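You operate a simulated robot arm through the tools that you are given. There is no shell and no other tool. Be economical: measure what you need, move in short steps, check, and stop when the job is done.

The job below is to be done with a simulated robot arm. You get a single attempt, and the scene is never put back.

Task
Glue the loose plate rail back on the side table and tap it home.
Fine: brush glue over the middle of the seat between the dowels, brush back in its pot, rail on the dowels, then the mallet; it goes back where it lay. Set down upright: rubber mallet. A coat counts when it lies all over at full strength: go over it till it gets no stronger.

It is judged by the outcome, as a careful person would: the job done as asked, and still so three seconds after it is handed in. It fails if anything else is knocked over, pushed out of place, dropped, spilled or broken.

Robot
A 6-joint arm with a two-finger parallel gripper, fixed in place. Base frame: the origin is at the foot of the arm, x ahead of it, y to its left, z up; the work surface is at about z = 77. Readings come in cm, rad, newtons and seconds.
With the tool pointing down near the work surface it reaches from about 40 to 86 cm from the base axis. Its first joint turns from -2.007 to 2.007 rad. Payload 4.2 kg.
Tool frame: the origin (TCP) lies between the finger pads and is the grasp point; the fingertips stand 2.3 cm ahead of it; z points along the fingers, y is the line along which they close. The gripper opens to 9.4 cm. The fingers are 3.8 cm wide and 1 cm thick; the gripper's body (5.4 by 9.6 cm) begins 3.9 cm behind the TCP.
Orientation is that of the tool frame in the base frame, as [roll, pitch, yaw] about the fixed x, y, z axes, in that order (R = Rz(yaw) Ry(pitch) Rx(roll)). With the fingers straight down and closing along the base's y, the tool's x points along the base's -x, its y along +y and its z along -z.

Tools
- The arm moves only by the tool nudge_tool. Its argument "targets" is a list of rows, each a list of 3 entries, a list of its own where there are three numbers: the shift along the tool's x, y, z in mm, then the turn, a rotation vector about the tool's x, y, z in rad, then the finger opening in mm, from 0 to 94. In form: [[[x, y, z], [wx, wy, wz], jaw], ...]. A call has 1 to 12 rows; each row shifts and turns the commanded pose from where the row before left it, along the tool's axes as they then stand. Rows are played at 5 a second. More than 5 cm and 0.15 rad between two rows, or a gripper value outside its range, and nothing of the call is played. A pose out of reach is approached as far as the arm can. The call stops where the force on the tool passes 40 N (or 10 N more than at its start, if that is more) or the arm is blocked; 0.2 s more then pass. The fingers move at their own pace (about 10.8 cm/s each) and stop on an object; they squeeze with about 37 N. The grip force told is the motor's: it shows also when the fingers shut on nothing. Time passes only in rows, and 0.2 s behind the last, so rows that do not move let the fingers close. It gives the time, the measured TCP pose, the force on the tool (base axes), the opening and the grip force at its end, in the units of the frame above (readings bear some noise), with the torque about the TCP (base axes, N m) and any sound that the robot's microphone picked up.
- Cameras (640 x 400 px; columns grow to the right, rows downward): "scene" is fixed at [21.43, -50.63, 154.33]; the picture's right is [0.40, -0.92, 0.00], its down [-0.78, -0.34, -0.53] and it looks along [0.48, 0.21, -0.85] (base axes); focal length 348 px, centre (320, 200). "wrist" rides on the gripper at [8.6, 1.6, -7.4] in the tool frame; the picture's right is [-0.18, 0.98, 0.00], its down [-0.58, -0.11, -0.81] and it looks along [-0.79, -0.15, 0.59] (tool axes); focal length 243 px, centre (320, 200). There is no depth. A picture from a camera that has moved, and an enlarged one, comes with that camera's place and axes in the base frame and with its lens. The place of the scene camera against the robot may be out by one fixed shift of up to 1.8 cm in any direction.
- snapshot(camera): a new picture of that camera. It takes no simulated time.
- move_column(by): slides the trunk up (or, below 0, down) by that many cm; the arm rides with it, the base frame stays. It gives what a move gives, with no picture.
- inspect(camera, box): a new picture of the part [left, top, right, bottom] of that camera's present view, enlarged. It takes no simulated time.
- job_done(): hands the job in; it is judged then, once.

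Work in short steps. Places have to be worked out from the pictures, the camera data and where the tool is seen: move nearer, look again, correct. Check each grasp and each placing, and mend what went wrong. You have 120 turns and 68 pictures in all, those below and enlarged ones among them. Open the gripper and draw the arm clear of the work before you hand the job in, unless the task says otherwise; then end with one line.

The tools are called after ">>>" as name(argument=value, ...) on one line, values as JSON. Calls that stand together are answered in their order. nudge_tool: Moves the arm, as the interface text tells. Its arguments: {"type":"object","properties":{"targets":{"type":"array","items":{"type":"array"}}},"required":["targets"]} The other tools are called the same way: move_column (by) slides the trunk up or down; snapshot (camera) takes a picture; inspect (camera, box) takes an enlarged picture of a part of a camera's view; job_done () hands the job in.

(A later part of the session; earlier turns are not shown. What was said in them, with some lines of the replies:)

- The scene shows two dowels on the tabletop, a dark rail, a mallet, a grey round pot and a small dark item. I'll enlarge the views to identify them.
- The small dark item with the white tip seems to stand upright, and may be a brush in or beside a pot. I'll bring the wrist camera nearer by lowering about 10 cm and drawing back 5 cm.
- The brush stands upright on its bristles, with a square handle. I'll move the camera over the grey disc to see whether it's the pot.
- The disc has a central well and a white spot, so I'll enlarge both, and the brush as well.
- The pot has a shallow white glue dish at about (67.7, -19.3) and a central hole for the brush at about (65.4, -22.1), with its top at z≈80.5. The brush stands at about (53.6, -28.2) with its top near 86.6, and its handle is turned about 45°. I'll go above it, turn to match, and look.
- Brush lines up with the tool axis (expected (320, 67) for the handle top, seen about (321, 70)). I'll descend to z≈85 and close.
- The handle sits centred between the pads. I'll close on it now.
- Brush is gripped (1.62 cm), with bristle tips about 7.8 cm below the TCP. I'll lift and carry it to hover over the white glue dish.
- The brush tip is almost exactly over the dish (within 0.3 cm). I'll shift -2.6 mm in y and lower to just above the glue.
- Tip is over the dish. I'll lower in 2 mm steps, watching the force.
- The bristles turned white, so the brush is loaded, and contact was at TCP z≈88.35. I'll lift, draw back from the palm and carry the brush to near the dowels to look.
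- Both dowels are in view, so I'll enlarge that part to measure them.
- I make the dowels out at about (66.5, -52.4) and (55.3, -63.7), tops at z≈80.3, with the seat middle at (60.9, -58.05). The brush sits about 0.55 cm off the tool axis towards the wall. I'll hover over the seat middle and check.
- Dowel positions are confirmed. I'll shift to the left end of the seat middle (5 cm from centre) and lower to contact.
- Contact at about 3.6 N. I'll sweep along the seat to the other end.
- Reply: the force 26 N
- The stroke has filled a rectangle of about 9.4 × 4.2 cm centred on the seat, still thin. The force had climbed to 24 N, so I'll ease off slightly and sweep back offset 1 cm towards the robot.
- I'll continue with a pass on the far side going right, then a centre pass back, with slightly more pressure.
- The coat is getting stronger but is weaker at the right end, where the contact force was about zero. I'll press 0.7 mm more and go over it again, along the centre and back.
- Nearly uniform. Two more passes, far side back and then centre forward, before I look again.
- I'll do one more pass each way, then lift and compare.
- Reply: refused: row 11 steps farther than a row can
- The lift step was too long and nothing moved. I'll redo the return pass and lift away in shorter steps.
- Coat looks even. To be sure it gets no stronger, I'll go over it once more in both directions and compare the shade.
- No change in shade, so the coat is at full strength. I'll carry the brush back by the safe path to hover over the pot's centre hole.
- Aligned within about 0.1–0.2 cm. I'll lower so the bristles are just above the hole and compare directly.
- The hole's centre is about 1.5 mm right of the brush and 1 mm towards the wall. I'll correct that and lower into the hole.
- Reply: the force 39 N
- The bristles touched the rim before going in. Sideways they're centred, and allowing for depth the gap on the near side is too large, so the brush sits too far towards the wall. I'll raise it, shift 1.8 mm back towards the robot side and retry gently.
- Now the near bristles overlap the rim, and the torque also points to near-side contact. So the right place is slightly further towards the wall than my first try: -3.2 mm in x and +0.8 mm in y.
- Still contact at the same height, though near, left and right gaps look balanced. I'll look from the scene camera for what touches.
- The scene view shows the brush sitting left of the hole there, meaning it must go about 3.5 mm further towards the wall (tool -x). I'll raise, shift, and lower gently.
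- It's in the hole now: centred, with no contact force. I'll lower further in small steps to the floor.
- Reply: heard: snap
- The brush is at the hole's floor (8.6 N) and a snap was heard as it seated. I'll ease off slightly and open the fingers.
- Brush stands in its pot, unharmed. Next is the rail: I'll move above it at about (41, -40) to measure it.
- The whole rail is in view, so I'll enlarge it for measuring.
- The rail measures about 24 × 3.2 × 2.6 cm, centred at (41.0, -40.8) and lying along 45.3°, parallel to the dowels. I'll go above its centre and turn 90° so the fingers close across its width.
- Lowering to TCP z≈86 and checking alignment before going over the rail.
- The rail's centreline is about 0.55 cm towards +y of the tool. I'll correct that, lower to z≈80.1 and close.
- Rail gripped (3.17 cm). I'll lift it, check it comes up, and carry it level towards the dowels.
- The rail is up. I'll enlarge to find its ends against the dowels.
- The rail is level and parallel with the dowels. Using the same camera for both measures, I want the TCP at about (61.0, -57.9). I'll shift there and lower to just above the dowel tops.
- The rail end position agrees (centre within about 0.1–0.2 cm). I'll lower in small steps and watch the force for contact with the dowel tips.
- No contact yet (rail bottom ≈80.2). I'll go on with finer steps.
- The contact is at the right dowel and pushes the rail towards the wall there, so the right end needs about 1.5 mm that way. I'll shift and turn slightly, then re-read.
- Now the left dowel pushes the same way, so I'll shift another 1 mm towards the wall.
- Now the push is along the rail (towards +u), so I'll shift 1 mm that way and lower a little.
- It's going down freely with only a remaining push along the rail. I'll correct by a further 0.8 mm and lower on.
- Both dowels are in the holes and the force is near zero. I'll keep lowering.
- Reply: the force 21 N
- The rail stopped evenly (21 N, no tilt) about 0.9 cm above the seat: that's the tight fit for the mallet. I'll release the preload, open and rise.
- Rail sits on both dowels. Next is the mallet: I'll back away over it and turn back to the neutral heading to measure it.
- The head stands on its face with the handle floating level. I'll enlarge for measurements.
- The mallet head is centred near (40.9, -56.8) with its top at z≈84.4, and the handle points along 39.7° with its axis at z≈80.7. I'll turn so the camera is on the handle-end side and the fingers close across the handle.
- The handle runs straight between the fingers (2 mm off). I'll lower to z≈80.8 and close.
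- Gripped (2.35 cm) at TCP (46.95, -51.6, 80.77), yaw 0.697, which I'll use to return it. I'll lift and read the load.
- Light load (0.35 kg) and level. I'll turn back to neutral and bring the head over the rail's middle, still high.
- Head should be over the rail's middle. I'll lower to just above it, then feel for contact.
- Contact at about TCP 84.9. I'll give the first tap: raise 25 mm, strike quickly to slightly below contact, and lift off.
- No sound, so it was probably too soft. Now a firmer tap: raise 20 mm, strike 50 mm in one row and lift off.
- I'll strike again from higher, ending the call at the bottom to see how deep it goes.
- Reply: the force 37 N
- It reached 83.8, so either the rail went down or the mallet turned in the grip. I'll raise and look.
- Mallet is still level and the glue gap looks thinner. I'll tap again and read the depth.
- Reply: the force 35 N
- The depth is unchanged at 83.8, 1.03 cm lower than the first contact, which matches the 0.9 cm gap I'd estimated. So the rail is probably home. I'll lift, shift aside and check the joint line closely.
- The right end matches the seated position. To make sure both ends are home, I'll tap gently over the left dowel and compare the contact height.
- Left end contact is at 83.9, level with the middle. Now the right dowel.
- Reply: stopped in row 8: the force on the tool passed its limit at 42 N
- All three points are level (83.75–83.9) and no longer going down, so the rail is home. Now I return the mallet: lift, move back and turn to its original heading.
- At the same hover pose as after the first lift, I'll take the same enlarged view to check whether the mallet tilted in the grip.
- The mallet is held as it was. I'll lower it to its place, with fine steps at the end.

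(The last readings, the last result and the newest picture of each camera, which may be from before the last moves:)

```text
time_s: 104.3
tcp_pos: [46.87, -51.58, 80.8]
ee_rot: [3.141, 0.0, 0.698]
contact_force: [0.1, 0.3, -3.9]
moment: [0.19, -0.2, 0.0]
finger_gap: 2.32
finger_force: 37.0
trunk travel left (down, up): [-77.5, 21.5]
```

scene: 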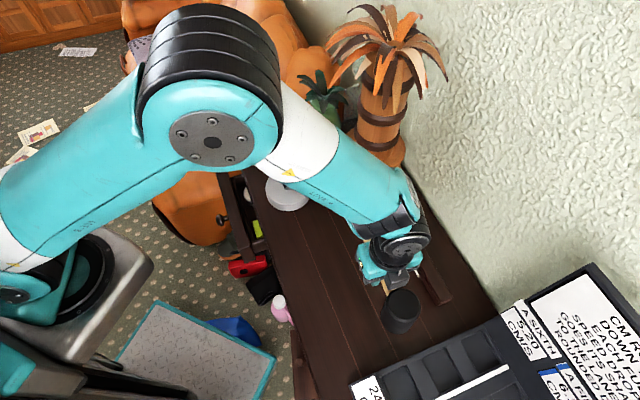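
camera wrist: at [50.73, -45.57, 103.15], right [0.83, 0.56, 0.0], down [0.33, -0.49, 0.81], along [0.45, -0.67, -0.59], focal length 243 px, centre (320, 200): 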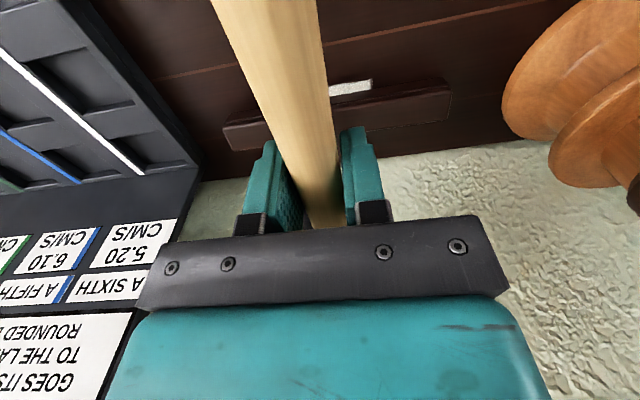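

>>> nudge_tool(targets=[[[0, 0, 1], [0, 0, 0], 0], [[0, 0, 1], [0, 0, 0], 0], [[0, 0, 0], [0, 0, 0], 0]])

```text
time_s: 105.1
tcp_pos: [47.01, -51.51, 80.53]
ee_rot: [3.141, 0.001, 0.695]
contact_force: [-0.1, -0.3, -3.4]
moment: [0.21, -0.22, -0.04]
finger_gap: 2.36
finger_force: 37.2
trunk travel left (down, up): [-77.5, 21.5]
```

The head is still not down, so it must have tipped up slightly in the grip. I'll keep lowering gently until it touches.

>>> nudge_tool(targets=[[[0, 0, 1], [0, 0, 0], 0], [[0, 0, 1], [0, 0, 0], 0], [[0, 0, 1], [0, 0, 0], 0], [[0, 0, 0], [0, 0, 0], 0]])

```text
time_s: 106.1
tcp_pos: [47.11, -51.52, 80.41]
ee_rot: [3.135, 0.001, 0.697]
contact_force: [3.2, 5.1, 33.8]
moment: [-0.89, 1.15, -0.11]
finger_gap: 2.33
finger_force: 36.9
trunk travel left (down, up): [-77.5, 21.5]
```

Contact is at the head's near edge, so the mallet has tipped about 0.06 rad (far edge up). I'll lift slightly, turn the tool 0.055 rad to level the head, and set down again.

>>> nudge_tool(targets=[[[0, 0, -14], [0, 0, 0], 0], [[0, 0, 0], [0, 0.055, 0], 0], [[0, 0, 2], [0, 0, 0], 0], [[0, 0, 0], [0, 0, 0], 0]])

>>> inspect(camera="wrist", box=[200, 0, 460, 220])

```text
time_s: 107.1
tcp_pos: [46.93, -51.57, 81.36]
ee_rot: [3.141, -0.056, 0.696]
contact_force: [0.0, 0.5, -3.7]
moment: [0.17, -0.19, 0.01]
finger_gap: 2.35
finger_force: 37.2
trunk travel left (down, up): [-77.5, 21.5]
```

```text
1.82 times, centred on (330, 110) of wrist
camera zoom: at [54.21, -47.5, 89.22], right [0.49, -0.87, -0.01], down [-0.55, -0.32, 0.77], along [-0.68, -0.37, -0.63], focal length 441 px, centre (302, 364)
```

zoom: 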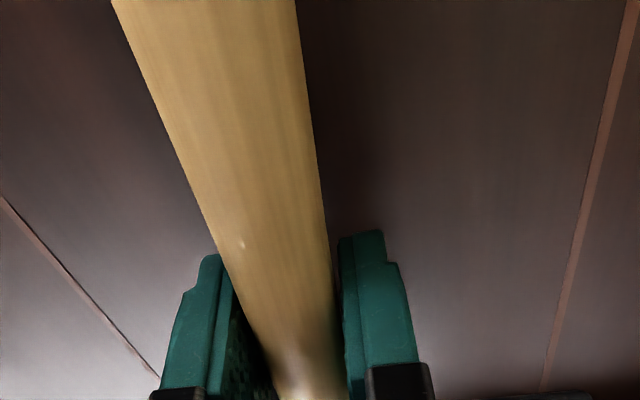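

Lowering again in fine steps.

>>> nudge_tool(targets=[[[0, 0, 2], [0, 0, 0], 0], [[0, 0, 1.5], [0, 0, 0], 0], [[0, 0, 1], [0, 0, 0], 0], [[0, 0, 1], [0, 0, 0], 0]])

```text
time_s: 108.1
tcp_pos: [46.97, -51.41, 80.84]
ee_rot: [3.142, -0.055, 0.698]
contact_force: [0.2, 0.2, -4.0]
moment: [0.18, -0.2, 0.0]
finger_gap: 2.31
finger_force: 37.3
trunk travel left (down, up): [-77.5, 21.5]
```

>>> nudge_tool(targets=[[[0, 0, 0.7], [0, 0, 0], 0], [[0, 0, 0.7], [0, 0, 0], 0], [[0, 0, 0.6], [0, 0, 0], 0]])

```text
time_s: 108.9
tcp_pos: [46.95, -51.51, 80.77]
ee_rot: [3.14, -0.053, 0.696]
contact_force: [-1.8, 3.7, 9.4]
moment: [-0.68, 0.57, -0.32]
finger_gap: 2.33
finger_force: 36.4
trunk travel left (down, up): [-77.5, 21.5]
```

The head is down at the original height (80.77) with the contact centred under it. I'll open gently and rise.

>>> nudge_tool(targets=[[[0, 0, -0.5], [0, 0, 0], 0], [[0, 0, 0], [0, 0, 0], 26], [[0, 0, 0], [0, 0, 0], 32], [[0, 0, 0], [0, 0, 0], 60], [[0, 0, 0], [0, 0, 0], 60], [[0, 0, -30], [0, 0, 0], 60], [[0, 0, -45], [0, 0, 0], 60], [[0, 0, -45], [0, -0.055, 0], 60]])

>>> snapshot(camera="wrist")

```text
time_s: 110.7
tcp_pos: [46.59, -51.97, 92.51]
ee_rot: [3.141, -0.002, 0.698]
contact_force: [0.5, 0.2, -0.3]
moment: [0.05, -0.01, -0.02]
finger_gap: 6.0
finger_force: 0.0
trunk travel left (down, up): [-77.5, 21.5]
```

```text
3 pictures are left
camera wrist: at [54.1, -47.67, 99.91], right [0.49, -0.87, 0.0], down [-0.52, -0.29, 0.81], along [-0.7, -0.39, -0.59], focal length 243 px, centre (320, 200)
```

wrist: 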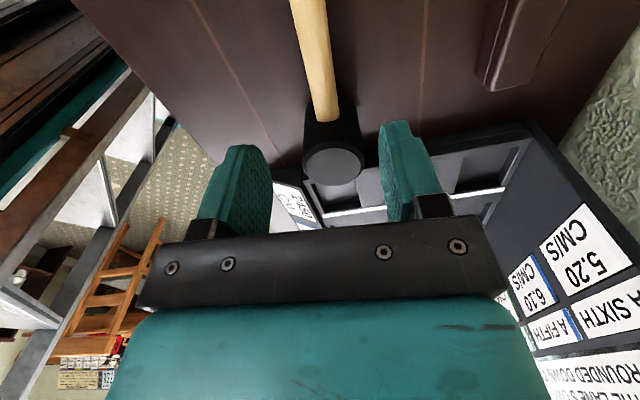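

Mallet stands upright in its place. I'll draw the arm up and back, then check the whole table.

>>> nudge_tool(targets=[[[0, 0, -45], [0, 0, 0], 80], [[0, -40, -25], [0, 0, 0], 80], [[0, -40, -25], [0, 0, 0], 80], [[0, -40, -25], [0, 0, 0], 80], [[0, -40, -25], [0, 0, 0], 80], [[0, -40, 0], [0, 0, 0], 80], [[0, 0, 0], [0, 0, 0], 80]])

>>> snapshot(camera="scene")

```text
time_s: 112.3
tcp_pos: [33.57, -36.31, 107.11]
ee_rot: [3.141, 0.0, 0.697]
contact_force: [0.4, -0.3, 0.2]
moment: [0.01, 0.02, 0.04]
finger_gap: 8.01
finger_force: 0.2
trunk travel left (down, up): [-77.5, 21.5]
```

```text
2 pictures are left
```

scene: 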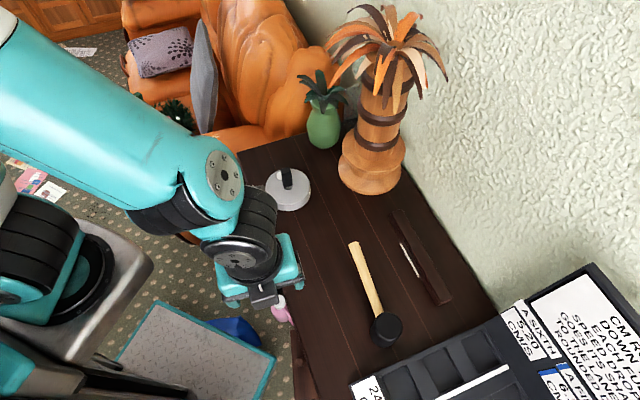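

Mallet and pot match the starting picture. One close look at the rail joint.

>>> inspect(camera="scene", box=[380, 200, 460, 310])

```text
3.64 times, centred on (420, 255) of scene
camera zoom: at [21.43, -50.63, 154.33], right [0.4, -0.92, 0.0], down [-0.78, -0.34, -0.53], along [0.48, 0.21, -0.85], focal length 1266 px, centre (-44, 0)
```

zoom: 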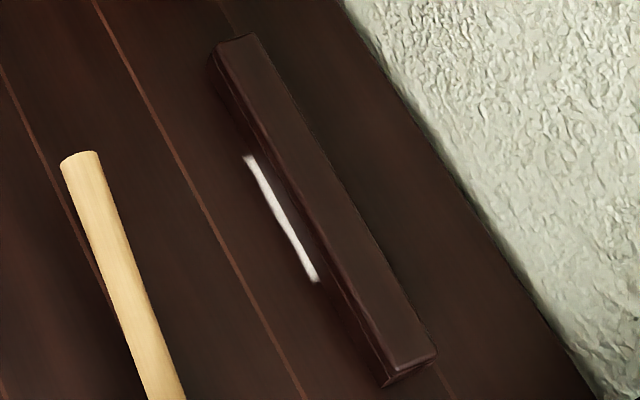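

Both look right, but the mallet tipped slightly during tapping, so my height comparison isn't conclusive. I'll turn back and place the wrist camera low by the rail's right end to look straight at the joint line.

>>> nudge_tool(targets=[[[0, 0, 0], [0, 0, -0.1383], 80], [[0, 0, 0], [0, 0, -0.1383], 80], [[0, 0, 0], [0, 0, -0.1383], 80], [[0, 0, 0], [0, 0, -0.1383], 80], [[0, 0, 0], [0, 0, -0.1383], 80], [[0, 0, 0], [0, 0, -0.1383], 80], [[0, 0, 0], [0, 0, -0.1383], 80], [[0, 0, 0], [0, 0, -0.1383], 80], [[0, 0, 0], [0, 0, -0.1383], 80], [[0, 0, 0], [0, 0, -0.1383], 80], [[0, 0, 0], [0, 0, -0.1383], 80], [[0, 0, 0], [0, 0, -0.1383], 80]])

>>> nudge_tool(targets=[[[-41.2, 19.8, 17], [0, 0, 0], 80], [[-41.2, 19.8, 17], [0, 0, 0], 80], [[-41.2, 19.8, 17], [0, 0, 0], 80], [[-41.2, 19.8, 17], [0, 0, 0], 80], [[-41.2, 19.8, 17], [0, 0, 0], 80], [[-41.2, 19.8, 17], [0, 0, 0], 80], [[-41.2, 19.8, 17], [0, 0, 0], 80], [[0, 0, 0], [0, -0.117, 0], 80], [[0, 0, 0], [0, -0.117, 0], 80], [[0, 0, 0], [0, -0.117, 0], 80], [[0, 0, 0], [0, 0, 0], 80]])

```text
time_s: 114.9
tcp_pos: [33.82, -36.59, 107.18]
ee_rot: [-3.141, 0.003, 2.357]
contact_force: [0.2, 0.0, -0.2]
moment: [-0.01, 0.0, 0.03]
finger_gap: 8.01
finger_force: 0.0
trunk travel left (down, up): [-77.5, 21.5]
```

```text
time_s: 117.3
tcp_pos: [63.74, -47.29, 95.22]
ee_rot: [3.14, 0.355, 2.356]
contact_force: [-0.5, 0.4, -1.1]
moment: [0.03, 0.01, 0.02]
finger_gap: 8.01
finger_force: 0.1
trunk travel left (down, up): [-77.5, 21.5]
```

Now lowering straight down about 12.5 cm for the look.

>>> nudge_tool(targets=[[[14.3, 0, 39], [0, 0, 0], 80], [[14.3, 0, 39], [0, 0, 0], 80], [[14.3, 0, 39], [0, 0, 0], 80], [[0, 0, 0], [0, 0, 0], 80]])

>>> inspect(camera="wrist", box=[150, 60, 430, 235])

```text
time_s: 118.3
tcp_pos: [63.61, -47.12, 82.68]
ee_rot: [3.141, 0.352, 2.356]
contact_force: [-0.2, 0.7, -0.1]
moment: [0.03, -0.01, 0.01]
finger_gap: 7.99
finger_force: 0.1
trunk travel left (down, up): [-77.5, 21.5]
```

```text
2.29 times, centred on (290, 148) of wrist
camera zoom: at [57.09, -38.44, 86.72], right [0.82, 0.57, 0.06], down [0.11, -0.27, 0.96], along [0.57, -0.78, -0.28], focal length 555 px, centre (389, 320)
```

zoom: 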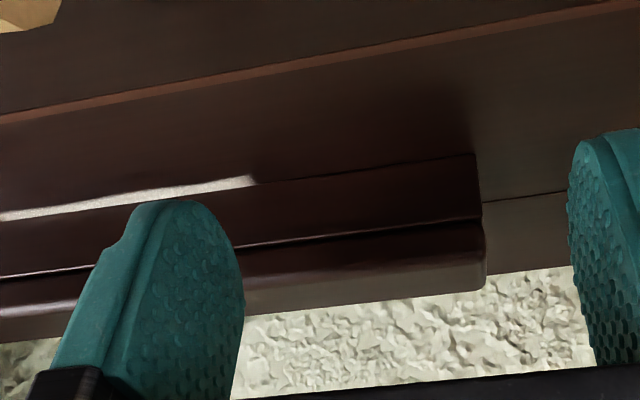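

The rail's lower edge meets the table with no gap and no dowel showing, so it's home. I'll raise the arm and draw clear before handing in.

>>> nudge_tool(targets=[[[-14.3, 0, -39], [0, 0, 0], 80], [[-14.3, 0, -39], [0, 0, 0], 80], [[-14.3, 0, -39], [0, 0, 0], 80], [[0, 0, 0], [0, 0.117, 0], 80], [[0, 0, 0], [0, 0.117, 0], 80], [[0, 0, 0], [0, 0.117, 0], 80], [[40, -20, -10], [0, 0, 0], 80], [[40, -20, -10], [0, 0, 0], 80], [[40, -20, -10], [0, 0, 0], 80], [[40, -20, -10], [0, 0, 0], 80], [[0, 0, 0], [0, 0, 0], 80]])

```text
time_s: 120.7
tcp_pos: [46.98, -41.6, 99.03]
ee_rot: [-3.141, 0.003, 2.356]
contact_force: [0.3, 1.0, 0.0]
moment: [-0.02, 0.02, -0.01]
finger_gap: 8.01
finger_force: 0.0
trunk travel left (down, up): [-77.5, 21.5]
```

The arm is clear, the gripper is open and everything is in place, so I'm handing in.

>>> job_done()

```text
The job is handed in.
```

The plate rail is glued, seated on both dowels and tapped home, the brush is back in its pot and the mallet stands upright where it lay; a thin strip of glue shows along the rail's front edge.
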